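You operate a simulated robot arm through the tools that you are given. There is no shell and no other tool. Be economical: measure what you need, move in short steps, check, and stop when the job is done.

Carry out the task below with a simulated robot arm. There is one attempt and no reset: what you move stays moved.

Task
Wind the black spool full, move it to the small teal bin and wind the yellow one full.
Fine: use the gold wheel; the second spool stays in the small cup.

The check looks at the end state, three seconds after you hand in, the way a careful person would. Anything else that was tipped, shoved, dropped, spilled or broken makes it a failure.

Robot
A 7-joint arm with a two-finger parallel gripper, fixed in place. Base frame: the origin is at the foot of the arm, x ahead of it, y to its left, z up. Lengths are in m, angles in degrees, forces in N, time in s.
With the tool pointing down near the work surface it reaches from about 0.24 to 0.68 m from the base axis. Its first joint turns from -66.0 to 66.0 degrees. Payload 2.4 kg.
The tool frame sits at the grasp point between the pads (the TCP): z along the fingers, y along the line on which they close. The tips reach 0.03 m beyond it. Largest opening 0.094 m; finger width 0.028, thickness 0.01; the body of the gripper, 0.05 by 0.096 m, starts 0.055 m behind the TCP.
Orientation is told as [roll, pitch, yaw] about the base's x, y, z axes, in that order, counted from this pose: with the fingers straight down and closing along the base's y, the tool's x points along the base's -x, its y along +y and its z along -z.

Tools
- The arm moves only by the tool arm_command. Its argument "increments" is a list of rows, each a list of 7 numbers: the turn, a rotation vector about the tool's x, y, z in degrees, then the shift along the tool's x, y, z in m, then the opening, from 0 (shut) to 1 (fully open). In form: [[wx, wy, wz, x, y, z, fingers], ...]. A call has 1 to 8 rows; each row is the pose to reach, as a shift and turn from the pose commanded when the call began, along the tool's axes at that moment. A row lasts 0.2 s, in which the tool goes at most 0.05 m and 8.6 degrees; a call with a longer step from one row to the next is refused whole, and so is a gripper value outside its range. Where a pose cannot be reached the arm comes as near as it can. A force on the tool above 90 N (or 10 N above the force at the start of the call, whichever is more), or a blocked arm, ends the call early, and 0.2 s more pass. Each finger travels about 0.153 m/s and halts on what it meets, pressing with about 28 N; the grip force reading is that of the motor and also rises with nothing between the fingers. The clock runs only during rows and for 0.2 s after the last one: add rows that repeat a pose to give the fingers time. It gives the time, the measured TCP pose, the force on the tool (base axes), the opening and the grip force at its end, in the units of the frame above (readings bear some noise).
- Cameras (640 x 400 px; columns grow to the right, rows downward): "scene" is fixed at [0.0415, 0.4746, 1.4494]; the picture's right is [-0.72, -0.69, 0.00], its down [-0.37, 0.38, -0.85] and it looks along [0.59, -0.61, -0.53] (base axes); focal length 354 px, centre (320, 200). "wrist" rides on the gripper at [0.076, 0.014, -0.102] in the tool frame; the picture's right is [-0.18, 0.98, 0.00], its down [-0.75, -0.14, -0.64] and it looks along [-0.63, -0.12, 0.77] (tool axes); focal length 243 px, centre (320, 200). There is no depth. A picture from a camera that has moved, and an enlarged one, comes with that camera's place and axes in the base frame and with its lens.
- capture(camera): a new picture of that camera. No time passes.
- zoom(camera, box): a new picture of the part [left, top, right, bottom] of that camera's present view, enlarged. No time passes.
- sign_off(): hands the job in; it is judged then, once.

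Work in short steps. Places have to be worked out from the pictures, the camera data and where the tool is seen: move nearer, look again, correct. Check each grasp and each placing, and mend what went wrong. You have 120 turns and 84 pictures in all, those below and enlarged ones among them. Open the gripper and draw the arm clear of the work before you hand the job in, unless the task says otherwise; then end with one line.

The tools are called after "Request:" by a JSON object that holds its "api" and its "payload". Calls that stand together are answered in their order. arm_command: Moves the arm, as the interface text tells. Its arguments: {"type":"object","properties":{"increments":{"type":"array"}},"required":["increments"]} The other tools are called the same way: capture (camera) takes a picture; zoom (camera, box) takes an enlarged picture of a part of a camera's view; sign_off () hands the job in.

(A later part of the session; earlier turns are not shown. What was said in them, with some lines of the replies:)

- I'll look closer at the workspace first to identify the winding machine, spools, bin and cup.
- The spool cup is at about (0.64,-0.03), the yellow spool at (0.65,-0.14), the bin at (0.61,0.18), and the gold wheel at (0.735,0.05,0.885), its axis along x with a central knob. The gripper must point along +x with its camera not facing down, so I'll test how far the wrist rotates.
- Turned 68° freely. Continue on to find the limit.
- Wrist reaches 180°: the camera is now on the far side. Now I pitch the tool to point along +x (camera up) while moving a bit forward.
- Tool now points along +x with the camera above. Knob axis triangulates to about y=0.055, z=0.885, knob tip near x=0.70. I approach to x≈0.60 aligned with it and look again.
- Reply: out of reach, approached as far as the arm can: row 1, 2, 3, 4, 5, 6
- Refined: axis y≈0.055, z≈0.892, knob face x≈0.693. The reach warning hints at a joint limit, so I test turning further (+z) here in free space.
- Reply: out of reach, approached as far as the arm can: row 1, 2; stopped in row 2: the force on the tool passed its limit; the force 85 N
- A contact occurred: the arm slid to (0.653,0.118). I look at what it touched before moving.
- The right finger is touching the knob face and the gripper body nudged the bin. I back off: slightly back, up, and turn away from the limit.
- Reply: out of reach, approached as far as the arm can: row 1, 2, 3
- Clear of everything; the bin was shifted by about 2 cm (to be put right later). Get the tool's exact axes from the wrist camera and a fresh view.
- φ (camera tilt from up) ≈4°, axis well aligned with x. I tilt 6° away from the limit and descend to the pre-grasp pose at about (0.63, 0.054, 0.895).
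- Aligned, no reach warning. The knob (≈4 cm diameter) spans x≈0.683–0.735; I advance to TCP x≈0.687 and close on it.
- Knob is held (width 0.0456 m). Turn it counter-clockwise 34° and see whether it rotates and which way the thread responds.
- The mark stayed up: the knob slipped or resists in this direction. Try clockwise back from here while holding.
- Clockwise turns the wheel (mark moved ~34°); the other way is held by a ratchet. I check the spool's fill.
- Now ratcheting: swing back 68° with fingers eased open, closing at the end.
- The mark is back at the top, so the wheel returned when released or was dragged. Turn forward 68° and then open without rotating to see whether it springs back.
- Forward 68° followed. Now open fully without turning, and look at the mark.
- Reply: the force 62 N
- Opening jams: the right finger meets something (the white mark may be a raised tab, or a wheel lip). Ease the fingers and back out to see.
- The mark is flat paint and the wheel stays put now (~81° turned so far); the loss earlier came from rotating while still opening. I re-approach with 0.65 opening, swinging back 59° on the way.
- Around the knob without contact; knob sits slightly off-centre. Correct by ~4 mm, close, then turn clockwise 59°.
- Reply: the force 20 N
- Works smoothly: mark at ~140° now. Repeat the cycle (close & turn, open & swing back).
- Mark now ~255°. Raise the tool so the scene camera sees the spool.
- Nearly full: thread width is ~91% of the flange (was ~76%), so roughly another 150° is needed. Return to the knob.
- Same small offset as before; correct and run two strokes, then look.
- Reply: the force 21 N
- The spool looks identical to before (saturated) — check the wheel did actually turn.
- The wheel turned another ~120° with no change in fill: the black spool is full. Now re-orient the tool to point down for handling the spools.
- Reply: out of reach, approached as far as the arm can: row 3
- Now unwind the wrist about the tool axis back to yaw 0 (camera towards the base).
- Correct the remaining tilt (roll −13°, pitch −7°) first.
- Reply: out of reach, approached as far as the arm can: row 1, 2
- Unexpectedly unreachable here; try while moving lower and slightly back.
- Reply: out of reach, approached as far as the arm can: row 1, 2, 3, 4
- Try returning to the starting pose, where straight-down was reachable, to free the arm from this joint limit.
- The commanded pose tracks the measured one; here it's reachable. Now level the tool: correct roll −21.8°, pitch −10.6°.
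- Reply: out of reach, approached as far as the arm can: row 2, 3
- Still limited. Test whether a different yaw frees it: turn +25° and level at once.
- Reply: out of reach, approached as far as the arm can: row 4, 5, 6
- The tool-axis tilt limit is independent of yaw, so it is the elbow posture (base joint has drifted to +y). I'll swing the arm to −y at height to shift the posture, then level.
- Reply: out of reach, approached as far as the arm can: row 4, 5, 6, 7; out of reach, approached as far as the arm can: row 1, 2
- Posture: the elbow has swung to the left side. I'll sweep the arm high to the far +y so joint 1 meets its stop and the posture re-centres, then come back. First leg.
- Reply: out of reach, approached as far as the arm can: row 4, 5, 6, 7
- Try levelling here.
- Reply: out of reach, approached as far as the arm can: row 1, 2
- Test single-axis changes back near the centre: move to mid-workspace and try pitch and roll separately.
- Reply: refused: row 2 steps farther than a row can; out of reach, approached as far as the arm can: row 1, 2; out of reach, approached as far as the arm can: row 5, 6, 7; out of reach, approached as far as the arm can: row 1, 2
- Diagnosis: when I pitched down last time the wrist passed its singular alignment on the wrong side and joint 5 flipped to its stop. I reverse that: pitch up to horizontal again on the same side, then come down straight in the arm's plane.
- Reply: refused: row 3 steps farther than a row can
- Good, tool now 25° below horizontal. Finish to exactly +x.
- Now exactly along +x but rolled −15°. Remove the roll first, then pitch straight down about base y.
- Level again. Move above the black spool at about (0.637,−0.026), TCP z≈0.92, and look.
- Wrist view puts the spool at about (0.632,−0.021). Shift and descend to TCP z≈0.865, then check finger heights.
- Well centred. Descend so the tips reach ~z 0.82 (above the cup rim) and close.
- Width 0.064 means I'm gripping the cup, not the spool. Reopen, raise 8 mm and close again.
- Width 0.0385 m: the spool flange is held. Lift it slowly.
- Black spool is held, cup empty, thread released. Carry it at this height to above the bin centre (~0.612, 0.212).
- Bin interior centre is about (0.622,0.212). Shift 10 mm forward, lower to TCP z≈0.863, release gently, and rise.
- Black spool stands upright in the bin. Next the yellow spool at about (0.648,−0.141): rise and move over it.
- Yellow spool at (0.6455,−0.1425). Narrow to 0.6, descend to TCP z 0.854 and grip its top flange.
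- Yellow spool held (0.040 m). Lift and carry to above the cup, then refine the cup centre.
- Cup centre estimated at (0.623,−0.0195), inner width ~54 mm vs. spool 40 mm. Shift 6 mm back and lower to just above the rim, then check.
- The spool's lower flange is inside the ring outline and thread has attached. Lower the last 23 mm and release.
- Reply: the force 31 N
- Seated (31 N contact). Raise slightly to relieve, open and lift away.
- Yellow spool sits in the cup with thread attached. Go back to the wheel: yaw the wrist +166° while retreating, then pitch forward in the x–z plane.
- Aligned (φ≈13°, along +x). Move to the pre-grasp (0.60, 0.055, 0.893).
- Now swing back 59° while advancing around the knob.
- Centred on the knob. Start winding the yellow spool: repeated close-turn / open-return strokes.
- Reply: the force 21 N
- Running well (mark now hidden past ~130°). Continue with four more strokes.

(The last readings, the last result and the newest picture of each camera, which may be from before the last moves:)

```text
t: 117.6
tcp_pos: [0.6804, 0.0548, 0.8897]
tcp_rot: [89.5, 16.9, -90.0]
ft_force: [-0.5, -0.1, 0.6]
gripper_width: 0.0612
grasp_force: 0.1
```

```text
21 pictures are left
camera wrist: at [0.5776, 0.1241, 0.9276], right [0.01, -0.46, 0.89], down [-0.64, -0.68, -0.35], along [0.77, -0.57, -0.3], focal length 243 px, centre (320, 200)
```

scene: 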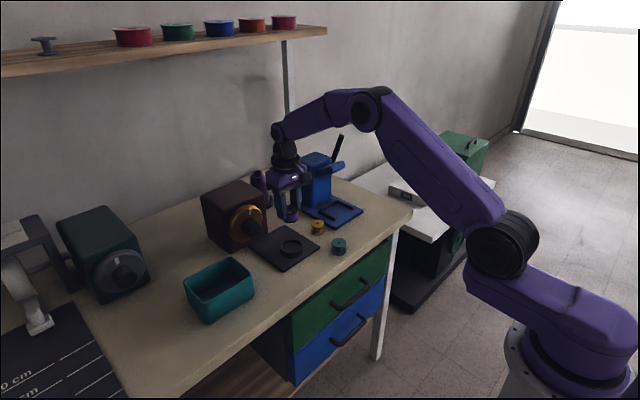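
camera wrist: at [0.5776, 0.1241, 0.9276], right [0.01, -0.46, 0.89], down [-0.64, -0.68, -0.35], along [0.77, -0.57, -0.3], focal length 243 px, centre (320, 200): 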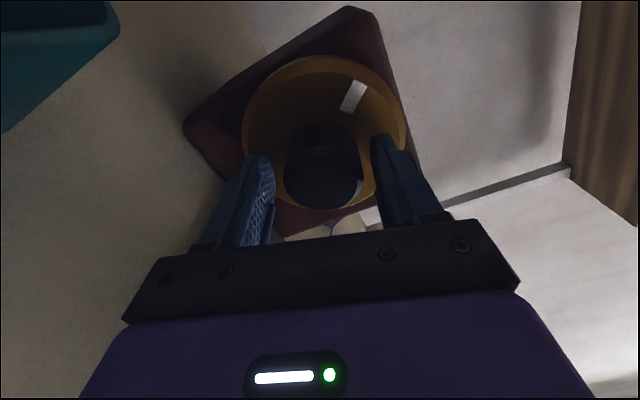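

About 300° wound so far. Five more strokes.

Request:
{"api": "arm_command", "payload": {"increments": [[0, 0, 0, 0, 0, 0, 0], [0, 0, 8.5, 0, 0, 0, 0], [0, 0, 17, 0, 0, 0, 0], [0, 0, 25.5, 0, 0, 0, 0], [0, 0, 34, 0, 0, 0, 0], [0, 0, 42.5, 0, 0, 0, 0], [0, 0, 51, 0, 0, 0, 0], [0, 0, 59.5, 0, 0, 0, 0]]}}

Request:
{"api": "arm_command", "payload": {"increments": [[0, 0, 0, 0, 0, 0, 0.65], [0, 0, -8.5, 0, 0, 0, 0.65], [0, 0, -17, 0, 0, 0, 0.65], [0, 0, -25.5, 0, 0, 0, 0.65], [0, 0, -34, 0, 0, 0, 0.65], [0, 0, -42.5, 0, 0, 0, 0.65], [0, 0, -51, 0, 0, 0, 0.65], [0, 0, -59.5, 0, 0, 0, 0.65]]}}

Request:
{"api": "arm_command", "payload": {"increments": [[0, 0, 0, 0, 0, 0, 0], [0, 0, 8.5, 0, 0, 0, 0], [0, 0, 17, 0, 0, 0, 0], [0, 0, 25.5, 0, 0, 0, 0], [0, 0, 34, 0, 0, 0, 0], [0, 0, 42.5, 0, 0, 0, 0], [0, 0, 51, 0, 0, 0, 0], [0, 0, 59.5, 0, 0, 0, 0]]}}

Request:
{"api": "arm_command", "payload": {"increments": [[0, 0, 0, 0, 0, 0, 0.65], [0, 0, -8.5, 0, 0, 0, 0.65], [0, 0, -17, 0, 0, 0, 0.65], [0, 0, -25.5, 0, 0, 0, 0.65], [0, 0, -34, 0, 0, 0, 0.65], [0, 0, -42.5, 0, 0, 0, 0.65], [0, 0, -51, 0, 0, 0, 0.65], [0, 0, -59.5, 0, 0, 0, 0.65]]}}

Request:
{"api": "arm_command", "payload": {"increments": [[0, 0, 0, 0, 0, 0, 0], [0, 0, 8.5, 0, 0, 0, 0], [0, 0, 17, 0, 0, 0, 0], [0, 0, 25.5, 0, 0, 0, 0], [0, 0, 34, 0, 0, 0, 0], [0, 0, 42.5, 0, 0, 0, 0], [0, 0, 51, 0, 0, 0, 0], [0, 0, 59.5, 0, 0, 0, 0]]}}

Request:
{"api": "arm_command", "payload": {"increments": [[0, 0, 0, 0, 0, 0, 0.65], [0, 0, -8.5, 0, 0, 0, 0.65], [0, 0, -17, 0, 0, 0, 0.65], [0, 0, -25.5, 0, 0, 0, 0.65], [0, 0, -34, 0, 0, 0, 0.65], [0, 0, -42.5, 0, 0, 0, 0.65], [0, 0, -51, 0, 0, 0, 0.65], [0, 0, -59.5, 0, 0, 0, 0.65]]}}

Request:
{"api": "arm_command", "payload": {"increments": [[0, 0, 0, 0, 0, 0, 0], [0, 0, 8.5, 0, 0, 0, 0], [0, 0, 17, 0, 0, 0, 0], [0, 0, 25.5, 0, 0, 0, 0], [0, 0, 34, 0, 0, 0, 0], [0, 0, 42.5, 0, 0, 0, 0], [0, 0, 51, 0, 0, 0, 0], [0, 0, 59.5, 0, 0, 0, 0]]}}

Request:
{"api": "arm_command", "payload": {"increments": [[0, 0, 0, 0, 0, 0, 0.65], [0, 0, -8.5, 0, 0, 0, 0.65], [0, 0, -17, 0, 0, 0, 0.65], [0, 0, -25.5, 0, 0, 0, 0.65], [0, 0, -34, 0, 0, 0, 0.65], [0, 0, -42.5, 0, 0, 0, 0.65], [0, 0, -51, 0, 0, 0, 0.65], [0, 0, -59.5, 0, 0, 0, 0.65]]}}

Request:
{"api": "arm_command", "payload": {"increments": [[0, 0, 0, 0, 0, 0, 0], [0, 0, 8.5, 0, 0, 0, 0], [0, 0, 17, 0, 0, 0, 0], [0, 0, 25.5, 0, 0, 0, 0], [0, 0, 34, 0, 0, 0, 0], [0, 0, 42.5, 0, 0, 0, 0], [0, 0, 51, 0, 0, 0, 0], [0, 0, 59.5, 0, 0, 0, 0]]}}

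Request:
{"api": "zoom", "payload": {"camera": "scene", "box": [190, 170, 350, 280]}}

```text
t: 119.4
tcp_pos: [0.6808, 0.054, 0.8924]
tcp_rot: [89.4, 76.8, -90.5]
ft_force: [-3.2, -3.9, 19.4]
gripper_width: 0.0439
grasp_force: 44.9
```

```text
t: 121.2
tcp_pos: [0.6803, 0.0543, 0.8917]
tcp_rot: [89.6, 16.9, -90.1]
ft_force: [-0.7, -0.8, 0.4]
gripper_width: 0.0613
grasp_force: 0.0
```

```text
t: 123.0
tcp_pos: [0.681, 0.0538, 0.8927]
tcp_rot: [89.8, 76.7, -90.2]
ft_force: [-20.2, -5.0, 23.5]
gripper_width: 0.0436
grasp_force: 44.9
```

```text
t: 124.8
tcp_pos: [0.6809, 0.0545, 0.8898]
tcp_rot: [89.7, 17.0, -90.0]
ft_force: [0.5, 0.0, -0.1]
gripper_width: 0.061
grasp_force: 0.1
```

```text
t: 126.6
tcp_pos: [0.6812, 0.0537, 0.8928]
tcp_rot: [89.7, 76.8, -90.2]
ft_force: [-2.6, -2.4, 18.7]
gripper_width: 0.0435
grasp_force: 45.3
```

```text
t: 128.4
tcp_pos: [0.68, 0.0555, 0.8912]
tcp_rot: [89.6, 16.9, -90.0]
ft_force: [-0.5, 0.2, 0.2]
gripper_width: 0.0613
grasp_force: 0.1
```

```text
t: 130.2
tcp_pos: [0.6813, 0.0548, 0.8913]
tcp_rot: [90.1, 76.8, -89.9]
ft_force: [4.6, -0.1, 20.2]
gripper_width: 0.0437
grasp_force: 45.0
```

```text
t: 132.0
tcp_pos: [0.6809, 0.0564, 0.8906]
tcp_rot: [89.6, 16.9, -90.1]
ft_force: [1.0, 0.1, -0.5]
gripper_width: 0.0611
grasp_force: 0.2
```

```text
t: 133.8
tcp_pos: [0.6812, 0.0551, 0.8921]
tcp_rot: [89.8, 76.8, -90.3]
ft_force: [2.6, -6.3, 22.1]
gripper_width: 0.0438
grasp_force: 45.1
```

```text
3.64 times, centred on (270, 225) of scene
camera zoom: at [0.0412, 0.4744, 1.4495], right [-0.72, -0.69, 0.0], down [-0.37, 0.38, -0.85], along [0.59, -0.61, -0.53], focal length 1285 px, centre (502, 109)
```

zoom: 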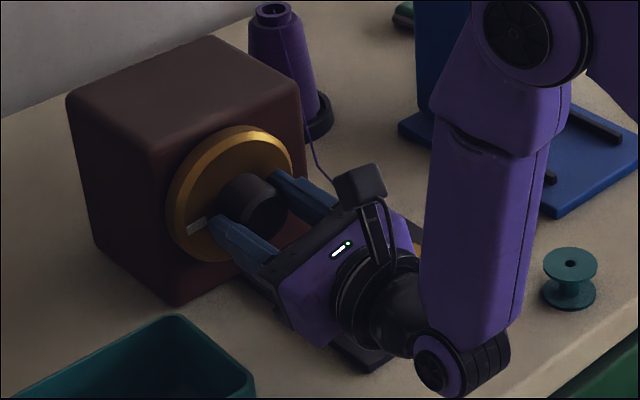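

~600° wound; open, back off and up to look at the spool.

Request:
{"api": "arm_command", "payload": {"increments": [[0, 0, 0, 0, 0, 0, 0.65], [0, 0, 0, 0, 0, -0.03, 0.65], [0, 0, 0, 0, 0, -0.07, 0.65], [0, 0, 0, 0.045, 0, -0.08, 0.65], [0, 0, 0, 0.09, 0, -0.09, 0.65], [0, 0, 0, 0.135, 0, -0.1, 0.65], [0, 0, 0, 0.18, 0.01, -0.11, 0.65], [0, 0, 0, 0.225, 0.02, -0.12, 0.65]]}}

Request:
{"api": "zoom", "payload": {"camera": "scene", "box": [250, 215, 340, 270]}}

```text
t: 135.6
tcp_pos: [0.5609, 0.0878, 1.114]
tcp_rot: [88.1, 76.6, -91.7]
ft_force: [-0.8, -0.2, -0.7]
gripper_width: 0.0611
grasp_force: 0.0
```

```text
7.11 times, centred on (295, 242) of scene
camera zoom: at [0.0415, 0.4746, 1.4494], right [-0.72, -0.69, 0.0], down [-0.37, 0.38, -0.85], along [0.59, -0.61, -0.53], focal length 2514 px, centre (498, -102)
```

zoom: 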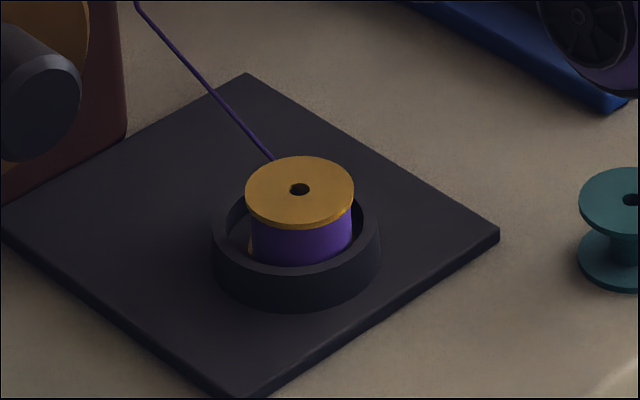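

It looks full (thread ≈93% of flange, as on the black one). To confirm it's saturated I'll add three strokes and compare.

Request:
{"api": "arm_command", "payload": {"increments": [[0, 0, 0, -0.045, -0.004, 0.008, 0.65], [0, 0, 0, -0.09, -0.008, 0.016, 0.65], [0, 0, 0, -0.135, -0.012, 0.024, 0.65], [0, 0, 0, -0.18, -0.016, 0.032, 0.65], [0, 0, 0, -0.21, -0.02, 0.038, 0.65], [0, 0, 0, -0.225, -0.02, 0.04, 0.65]]}}

```text
t: 137.0
tcp_pos: [0.6021, 0.055, 0.891]
tcp_rot: [88.4, 76.7, -91.6]
ft_force: [-0.1, -0.7, -0.4]
gripper_width: 0.0612
grasp_force: 0.0
```

Request:
{"api": "arm_command", "payload": {"increments": [[0, 0, -8.5, 0, 0, 0, 0.65], [0, 0, -17, 0, 0, 0.01, 0.65], [0, 0, -25.5, 0, 0, 0.02, 0.65], [0, 0, -34, 0, 0, 0.035, 0.65], [0, 0, -42.5, 0, 0, 0.05, 0.65], [0, 0, -51, 0, 0, 0.065, 0.65], [0, 0, -59.5, 0, 0, 0.08, 0.65]]}}

Request:
{"api": "arm_command", "payload": {"increments": [[0, 0, 0, 0, 0, 0, 0], [0, 0, 8.5, 0, 0, 0, 0], [0, 0, 17, 0, 0, 0, 0], [0, 0, 25.5, 0, 0, 0, 0], [0, 0, 34, 0, 0, 0, 0], [0, 0, 42.5, 0, 0, 0, 0], [0, 0, 51, 0, 0, 0, 0], [0, 0, 59.5, 0, 0, 0, 0]]}}

Request:
{"api": "arm_command", "payload": {"increments": [[0, 0, 0, 0, 0, 0, 0.65], [0, 0, -8.5, 0, 0, 0, 0.65], [0, 0, -17, 0, 0, 0, 0.65], [0, 0, -25.5, 0, 0, 0, 0.65], [0, 0, -34, 0, 0, 0, 0.65], [0, 0, -42.5, 0, 0, 0, 0.65], [0, 0, -51, 0, 0, 0, 0.65], [0, 0, -59.5, 0, 0, 0, 0.65]]}}

Request:
{"api": "arm_command", "payload": {"increments": [[0, 0, 0, 0, 0, 0, 0], [0, 0, 8.5, 0, 0, 0, 0], [0, 0, 17, 0, 0, 0, 0], [0, 0, 25.5, 0, 0, 0, 0], [0, 0, 34, 0, 0, 0, 0], [0, 0, 42.5, 0, 0, 0, 0], [0, 0, 51, 0, 0, 0, 0], [0, 0, 59.5, 0, 0, 0, 0]]}}

Request:
{"api": "arm_command", "payload": {"increments": [[0, 0, 0, 0, 0, 0, 0.65], [0, 0, 0, 0, 0, -0.03, 0.65], [0, 0, 0, 0, 0, -0.07, 0.65], [0, 0, 0, 0.045, 0, -0.08, 0.65], [0, 0, 0, 0.09, 0, -0.09, 0.65], [0, 0, 0, 0.135, 0, -0.1, 0.65], [0, 0, 0, 0.18, 0.01, -0.11, 0.65], [0, 0, 0, 0.225, 0.02, -0.12, 0.65]]}}

Request:
{"api": "zoom", "payload": {"camera": "scene", "box": [250, 215, 340, 270]}}

Request:
{"api": "zoom", "payload": {"camera": "scene", "box": [140, 150, 340, 330]}}

```text
t: 138.6
tcp_pos: [0.6811, 0.0547, 0.8892]
tcp_rot: [89.6, 16.9, -89.9]
ft_force: [0.3, 0.0, -0.6]
gripper_width: 0.0612
grasp_force: 0.0
```

```text
t: 140.4
tcp_pos: [0.6808, 0.054, 0.8925]
tcp_rot: [89.7, 76.8, -90.2]
ft_force: [12.5, -4.0, 18.1]
gripper_width: 0.0436
grasp_force: 45.1
```

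```text
t: 142.2
tcp_pos: [0.6813, 0.0558, 0.8908]
tcp_rot: [89.7, 16.9, -90.0]
ft_force: [0.2, -0.1, -0.1]
gripper_width: 0.0609
grasp_force: 0.1
```

```text
t: 144.0
tcp_pos: [0.6813, 0.0532, 0.8924]
tcp_rot: [90.1, 76.8, -89.9]
ft_force: [-7.3, -4.4, 24.0]
gripper_width: 0.0437
grasp_force: 45.2
```

```text
t: 145.8
tcp_pos: [0.5607, 0.0877, 1.115]
tcp_rot: [88.1, 76.6, -91.6]
ft_force: [0.2, -0.2, 0.1]
gripper_width: 0.061
grasp_force: 0.1
```

```text
7.11 times, centred on (295, 242) of scene
camera zoom: at [0.0415, 0.4746, 1.4494], right [-0.72, -0.69, 0.0], down [-0.37, 0.38, -0.85], along [0.59, -0.61, -0.53], focal length 2514 px, centre (498, -102)
```

zoom: 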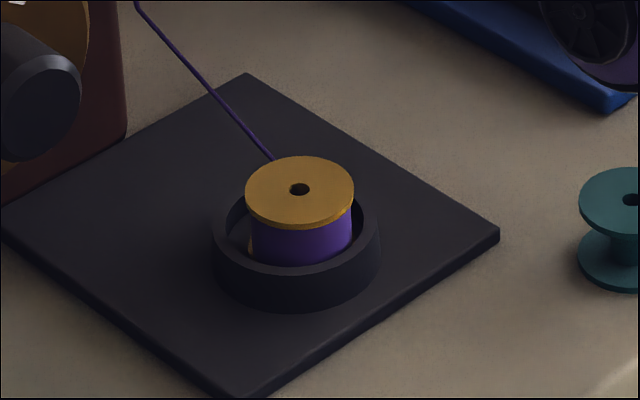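

```text
2.22 times, centred on (240, 240) of scene
camera zoom: at [0.0415, 0.4746, 1.4494], right [-0.72, -0.69, 0.0], down [-0.37, 0.38, -0.85], along [0.59, -0.61, -0.53], focal length 786 px, centre (498, 111)
```

zoom: 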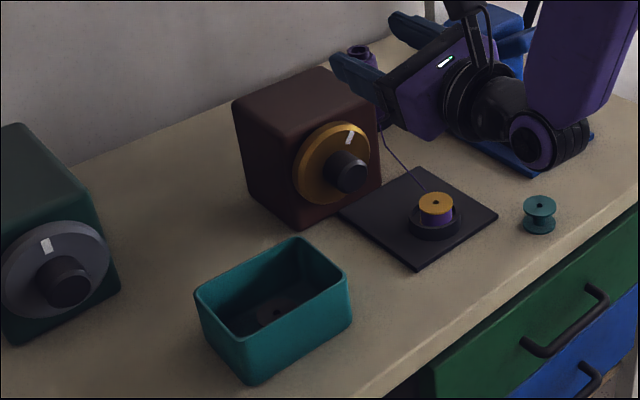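

Unchanged: the yellow spool is full. Now I'll put the nudged bin back (~3 cm toward −y). First re-orient the tool down, this time crossing exactly in the arm's plane.

Request:
{"api": "arm_command", "payload": {"increments": [[0, 0, 0, -0.02, 0.03, -0.02, 0.65], [0, 0, 0, -0.04, 0.06, -0.04, 0.65], [0, 0, 0, -0.04, 0.066, -0.05, 0.65]]}}

Request:
{"api": "arm_command", "payload": {"increments": [[1.95, -8.27, 0, 0, 0, -0.01, 0.65], [3.9, -16.5, 0, 0, 0, -0.02, 0.65], [5.9, -24.8, 0, 0, 0, -0.03, 0.65], [7.8, -33.1, 0, 0, 0, -0.04, 0.65], [9.8, -41.3, 0, 0, 0, -0.05, 0.65], [11.7, -49.6, 0, 0, 0, -0.06, 0.65], [13.7, -57.9, 0, 0, 0, -0.07, 0.65], [15.6, -66.2, 0, 0, 0, -0.08, 0.65]]}}

Request:
{"api": "arm_command", "payload": {"increments": [[1.8, -7.6, 0, 0, 0, 0, 0.65], [3.5, -15, 0, 0, 0, 0, 0.65], [5, -21.4, 0, 0, 0, 0, 0.65]]}}

```text
t: 146.6
tcp_pos: [0.5111, 0.0137, 1.0931]
tcp_rot: [88.2, 76.7, -91.7]
ft_force: [0.5, -0.4, 0.5]
gripper_width: 0.0608
grasp_force: 0.0
```

```text
t: 148.4
tcp_pos: [0.4386, 0.01, 1.0925]
tcp_rot: [7.2, 22.7, -164.1]
ft_force: [-0.8, 3.2, -1.2]
gripper_width: 0.061
grasp_force: 0.0
out of reach, approached as far as the arm can: row 6, 8
```

```text
t: 149.2
tcp_pos: [0.4377, 0.0119, 1.0922]
tcp_rot: [5.9, 22.7, -165.5]
ft_force: [0.1, -0.9, 0.5]
gripper_width: 0.061
grasp_force: 0.0
out of reach, approached as far as the arm can: row 1, 2, 3
```

Stopped 23° short of vertical. Unwind the yaw first, then try levelling.

Request:
{"api": "arm_command", "payload": {"increments": [[0, 0, -8.5, 0, 0, 0, 0.65], [0, 0, -17, 0, 0, 0, 0.65], [0, 0, -25.5, 0, 0, 0, 0.65], [0, 0, -34, 0, 0, 0, 0.65], [0, 0, -42.5, 0, 0, 0, 0.65], [0, 0, -51, 0, 0, 0, 0.65], [0, 0, -59.5, 0, 0, 0, 0.65], [0, 0, -68, 0, 0, 0, 0.65]]}}

Request:
{"api": "capture", "payload": {"camera": "wrist"}}

```text
t: 151.0
tcp_pos: [0.4366, 0.01, 1.0928]
tcp_rot: [23.2, 3.0, -97.9]
ft_force: [-0.4, 0.4, -0.3]
gripper_width: 0.0611
grasp_force: 0.1
```

```text
16 pictures are left
camera wrist: at [0.4192, 0.0847, 1.1967], right [0.87, -0.33, 0.38], down [-0.49, -0.72, 0.49], along [0.11, -0.61, -0.78], focal length 243 px, centre (320, 200)
```

wrist: 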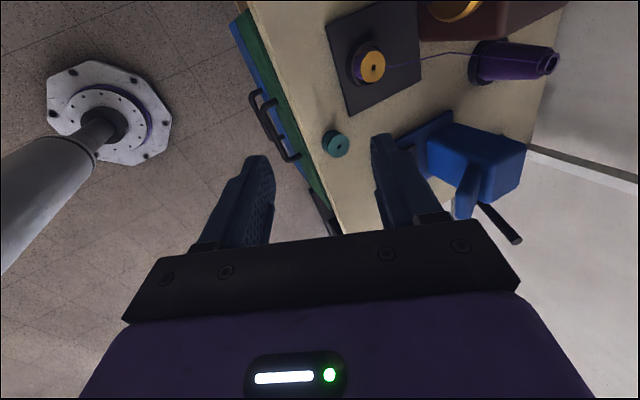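

Request:
{"api": "arm_command", "payload": {"increments": [[7.7, -1.2, 0, 0, 0, 0, 0.65], [15.5, -2.3, 0, 0, 0, 0, 0.65], [23.2, -3.5, 0, 0, 0, 0, 0.65]]}}

```text
t: 151.8
tcp_pos: [0.4377, 0.0098, 1.0928]
tcp_rot: [23.2, 3.1, -97.9]
ft_force: [-0.2, -0.4, 0.0]
gripper_width: 0.0611
grasp_force: 0.0
out of reach, approached as far as the arm can: row 1, 2, 3
```

Same wrist flip as before; repeat the cure that worked: unwind to yaw 0, pitch up to horizontal (camera below, at height), then pitch straight down.

Request:
{"api": "arm_command", "payload": {"increments": [[0, 0, -8.5, 0, 0, 0, 0.65], [0, 0, -17, 0, 0, 0, 0.65], [0, 0, -25.5, 0, 0, 0, 0.65], [0, 0, -34, 0, 0, 0, 0.65], [0, 0, -42.5, 0, 0, 0, 0.65], [0, 0, -51, 0, 0, 0, 0.65], [0, 0, -59.5, 0, 0, 0, 0.65], [0, 0, -68, 0, 0, 0, 0.65]]}}

Request:
{"api": "arm_command", "payload": {"increments": [[0, 0, -8.5, 0, 0, 0, 0.65], [0, 0, -17, 0, 0, 0, 0.65], [0, 0, -24, 0, 0, 0, 0.65], [0, 0, -31, 0, 0, 0, 0.65]]}}

```text
t: 153.6
tcp_pos: [0.4373, 0.0109, 1.0908]
tcp_rot: [12.1, -20.2, -32.6]
ft_force: [-0.1, -0.8, -0.2]
gripper_width: 0.0611
grasp_force: 0.0
```

```text
t: 154.6
tcp_pos: [0.4364, 0.0115, 1.0925]
tcp_rot: [-0.6, -23.4, 0.7]
ft_force: [-0.1, -0.2, -1.4]
gripper_width: 0.0612
grasp_force: 0.0
```

Request:
{"api": "arm_command", "payload": {"increments": [[0, -8.5, 0, -0.01, 0, 0, 0.65], [0, -17, 0, -0.02, 0, 0, 0.65], [0, -25.5, 0, -0.03, 0, 0, 0.65], [0, -34, 0, -0.04, 0, 0, 0.65], [0, -42.5, 0, -0.05, 0, 0, 0.65], [0, -51, 0, -0.06, 0, 0, 0.65], [0, -59.5, 0, -0.065, 0, 0, 0.65], [0, -66.5, 0, -0.07, 0, 0, 0.65]]}}

Request:
{"api": "arm_command", "payload": {"increments": [[0, 8.5, 0, 0, 0, 0, 0.65], [0, 17, 0, 0, 0, -0.01, 0.65], [0, 25.5, 0, 0, 0, -0.02, 0.65], [0, 34, 0, 0, 0, -0.03, 0.65], [0, 42.5, 0, 0, 0, -0.04, 0.65], [0, 51, 0, 0, 0, -0.05, 0.65], [0, 59.5, 0, 0, 0, -0.06, 0.65], [0, 68, 0, 0, 0, -0.07, 0.65]]}}

Request:
{"api": "arm_command", "payload": {"increments": [[0, 8, 0, 0, 0, 0, 0.65], [0, 15, 0, 0, 0, 0, 0.65], [0, 22, 0, 0, 0, 0, 0.65]]}}

```text
t: 156.4
tcp_pos: [0.5009, 0.0109, 1.1208]
tcp_rot: [-87.9, -89.6, 88.2]
ft_force: [0.2, -0.3, -0.4]
gripper_width: 0.061
grasp_force: 0.1
```

```text
t: 158.2
tcp_pos: [0.4314, 0.0108, 1.1211]
tcp_rot: [-0.5, -21.9, 0.5]
ft_force: [0.2, 0.5, -0.1]
gripper_width: 0.0611
grasp_force: 0.1
out of reach, approached as far as the arm can: row 5
```

```text
t: 159.0
tcp_pos: [0.4322, 0.0107, 1.1202]
tcp_rot: [-0.4, 0.1, 0.3]
ft_force: [0.7, 0.2, -0.6]
gripper_width: 0.0613
grasp_force: 0.0
```

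Level again. Now over the bin's right-hand wall (~0.62, 0.150) to grip it and slide the bin back.

Request:
{"api": "arm_command", "payload": {"increments": [[0, 0, 0, -0.027, 0.02, 0.02, 0.65], [0, 0, 0, -0.054, 0.04, 0.045, 0.65], [0, 0, 0, -0.081, 0.06, 0.07, 0.65], [0, 0, 0, -0.108, 0.08, 0.095, 0.65], [0, 0, 0, -0.135, 0.1, 0.12, 0.6], [0, 0, 0, -0.162, 0.12, 0.145, 0.5], [0, 0, 0, -0.188, 0.139, 0.17, 0.4], [0, 0, 0, -0.188, 0.139, 0.19, 0.4]]}}

Request:
{"api": "capture", "payload": {"camera": "wrist"}}

Request:
{"api": "zoom", "payload": {"camera": "scene", "box": [160, 190, 320, 330]}}

```text
t: 160.8
tcp_pos: [0.6191, 0.149, 0.9298]
tcp_rot: [-0.4, 0.2, 0.3]
ft_force: [1.1, -0.9, -0.1]
gripper_width: 0.0376
grasp_force: 0.1
```

```text
15 pictures are left
camera wrist: at [0.5424, 0.1633, 1.0324], right [0.18, 0.98, -0.01], down [0.76, -0.13, 0.64], along [0.63, -0.12, -0.77], focal length 243 px, centre (320, 200)
```

wrist: 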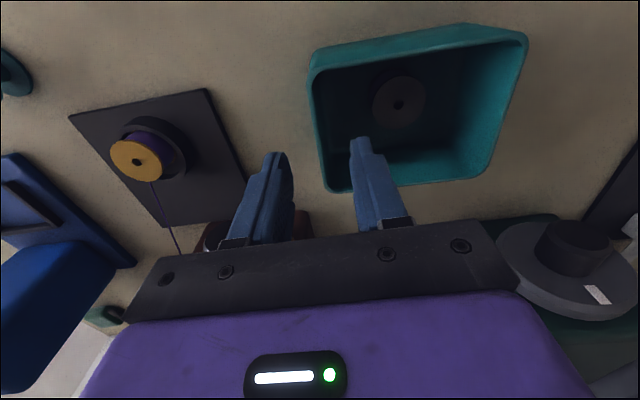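

```text
2.86 times, centred on (240, 260) of scene
camera zoom: at [0.0415, 0.4746, 1.4494], right [-0.72, -0.69, 0.0], down [-0.37, 0.38, -0.85], along [0.59, -0.61, -0.53], focal length 1010 px, centre (549, 29)
```

zoom: 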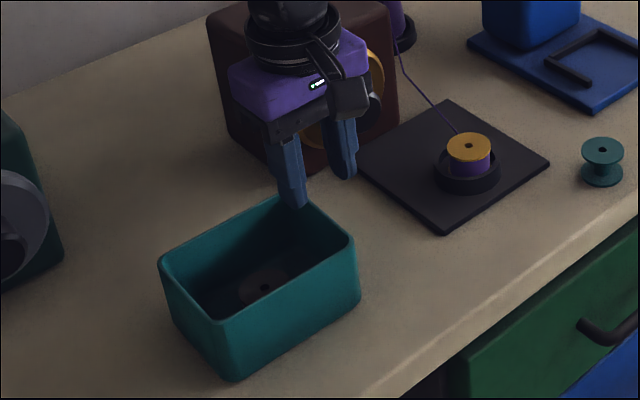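

The wall is centred under the fingers (y≈0.150). Lower astride it and close gently.

Request:
{"api": "arm_command", "payload": {"increments": [[0, 0, 0, 0, 0.001, 0.02, 0.4], [0, 0, 0, 0, 0.001, 0.04, 0.4], [0, 0, 0, 0, 0.001, 0.056, 0.4], [0, 0, 0, 0, 0.001, 0.056, 0], [0, 0, 0, 0, 0.001, 0.056, 0], [0, 0, 0, 0, 0.001, 0.056, 0]]}}

Request:
{"api": "zoom", "payload": {"camera": "scene", "box": [160, 190, 320, 330]}}

```text
t: 162.2
tcp_pos: [0.6193, 0.1506, 0.8738]
tcp_rot: [-0.4, -0.2, 0.3]
ft_force: [3.6, 1.5, 13.9]
gripper_width: 0.0032
grasp_force: 27.9
```

```text
2.86 times, centred on (240, 260) of scene
camera zoom: at [0.0413, 0.4745, 1.4494], right [-0.72, -0.69, 0.0], down [-0.37, 0.38, -0.85], along [0.59, -0.61, -0.53], focal length 1010 px, centre (549, 29)
```

zoom: 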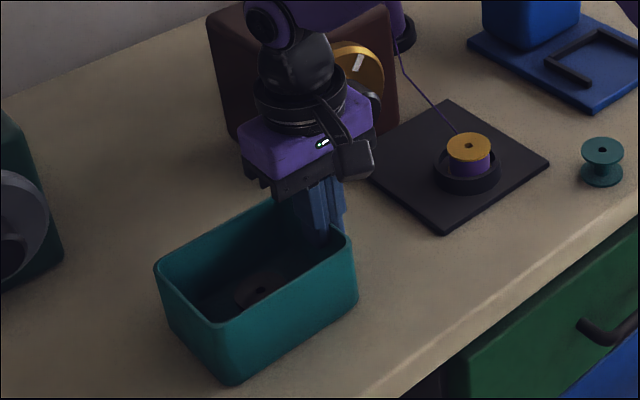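

Wall gripped (3 mm). Slide the bin slowly 30 mm toward −y and 12 mm back.

Request:
{"api": "arm_command", "payload": {"increments": [[0, 0, 0, 0.002, -0.005, 0, 0], [0, 0, 0, 0.004, -0.01, 0, 0], [0, 0, 0, 0.006, -0.015, 0, 0], [0, 0, 0, 0.008, -0.02, 0, 0], [0, 0, 0, 0.01, -0.025, 0, 0], [0, 0, 0, 0.012, -0.03, 0, 0], [0, 0, 0, 0.012, -0.03, 0, 0]]}}

Request:
{"api": "zoom", "payload": {"camera": "scene", "box": [0, 180, 280, 360]}}

```text
t: 163.8
tcp_pos: [0.6054, 0.1212, 0.8742]
tcp_rot: [-0.3, 0.0, 0.3]
ft_force: [2.3, 6.4, 21.4]
gripper_width: 0.0034
grasp_force: 28.3
```

```text
2.22 times, centred on (140, 270) of scene
camera zoom: at [0.0412, 0.4746, 1.4494], right [-0.72, -0.69, 0.0], down [-0.37, 0.38, -0.85], along [0.59, -0.61, -0.53], focal length 786 px, centre (720, 44)
```

zoom: 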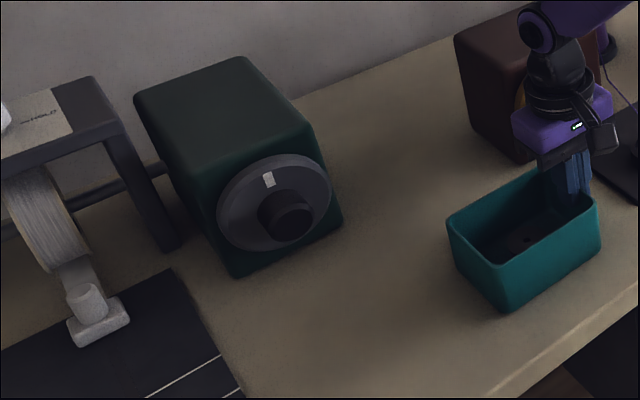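

The bin is back within a few mm of its original place. Release, lift straight up and retreat.

Request:
{"api": "arm_command", "payload": {"increments": [[0, 0, 0, 0, 0, 0, 0.35], [0, 0, 0, 0, 0, 0, 0.35], [0, 0, 0, 0, 0, -0.03, 0.35], [0, 0, 0, 0, 0, -0.07, 0.4], [0, 0, 0, 0, 0, -0.11, 0.6], [0, 0, 0, 0.03, 0, -0.14, 0.8], [0, 0, 0, 0.07, 0, -0.17, 1], [0, 0, 0, 0.11, 0, -0.2, 1]]}}

Request:
{"api": "arm_command", "payload": {"increments": [[0, 0, 0, 0.04, -0.02, 0, 1], [0, 0, 0, 0.08, -0.05, 0, 1], [0, 0, 0, 0.1, -0.09, 0, 1]]}}

Request:
{"api": "capture", "payload": {"camera": "scene"}}

Request:
{"api": "zoom", "payload": {"camera": "scene", "box": [180, 170, 360, 330]}}

Request:
{"api": "capture", "payload": {"camera": "wrist"}}

```text
t: 165.6
tcp_pos: [0.4939, 0.123, 1.0717]
tcp_rot: [-0.4, 0.2, 0.3]
ft_force: [-0.1, 1.2, -0.2]
gripper_width: 0.0942
grasp_force: 0.2
```

```text
t: 166.4
tcp_pos: [0.3981, 0.0308, 1.0724]
tcp_rot: [-0.4, 0.1, 0.2]
ft_force: [-0.3, 0.8, -0.6]
gripper_width: 0.0943
grasp_force: 0.1
```

```text
11 pictures are left
```

scene: 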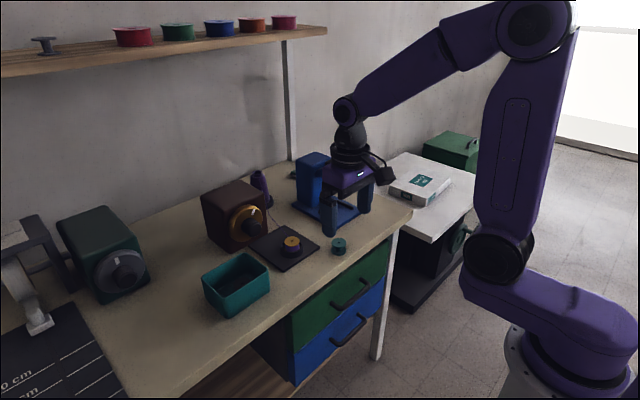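

```text
2.50 times, centred on (270, 250) of scene
camera zoom: at [0.0415, 0.4746, 1.4494], right [-0.72, -0.69, 0.0], down [-0.37, 0.38, -0.85], along [0.59, -0.61, -0.53], focal length 884 px, centre (445, 75)
```

zoom: 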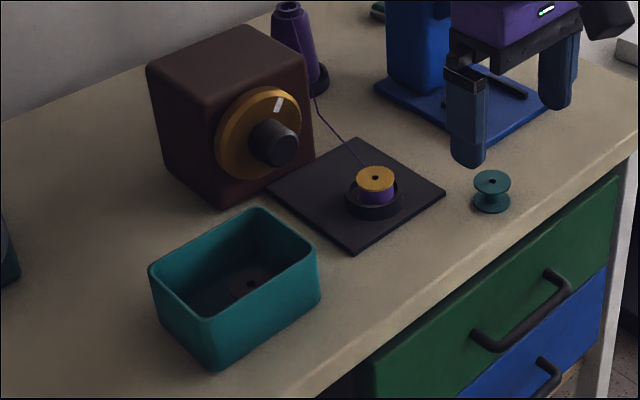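

```text
9 pictures are left
camera wrist: at [0.3213, 0.045, 1.1755], right [0.18, 0.98, -0.01], down [0.76, -0.13, 0.64], along [0.63, -0.12, -0.77], focal length 243 px, centre (320, 200)
```

wrist: 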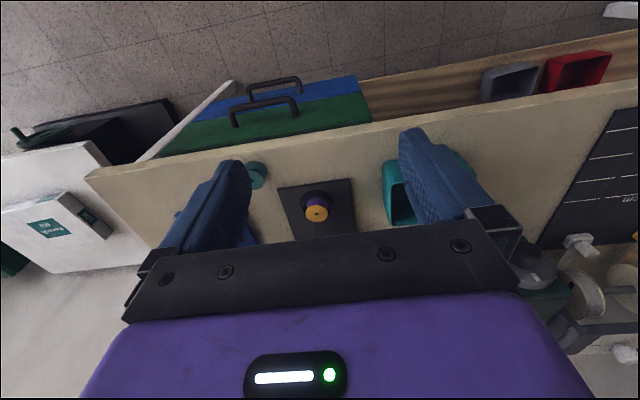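

Everything is in place: the black spool, wound full, stands in the teal bin. The yellow spool, also full, sits in the cup. The rest of the bench is undisturbed, and the open gripper is clear of the work, so I hand in.

Request:
{"api": "sign_off", "payload": {}}

```text
The job is handed in.
```

I wound both spools full with the gold wheel: the black one is in the teal bin and the yellow one is in the small cup. I bumped the bin about 3 cm along the way and slid it back to within a few millimetres of where it started.
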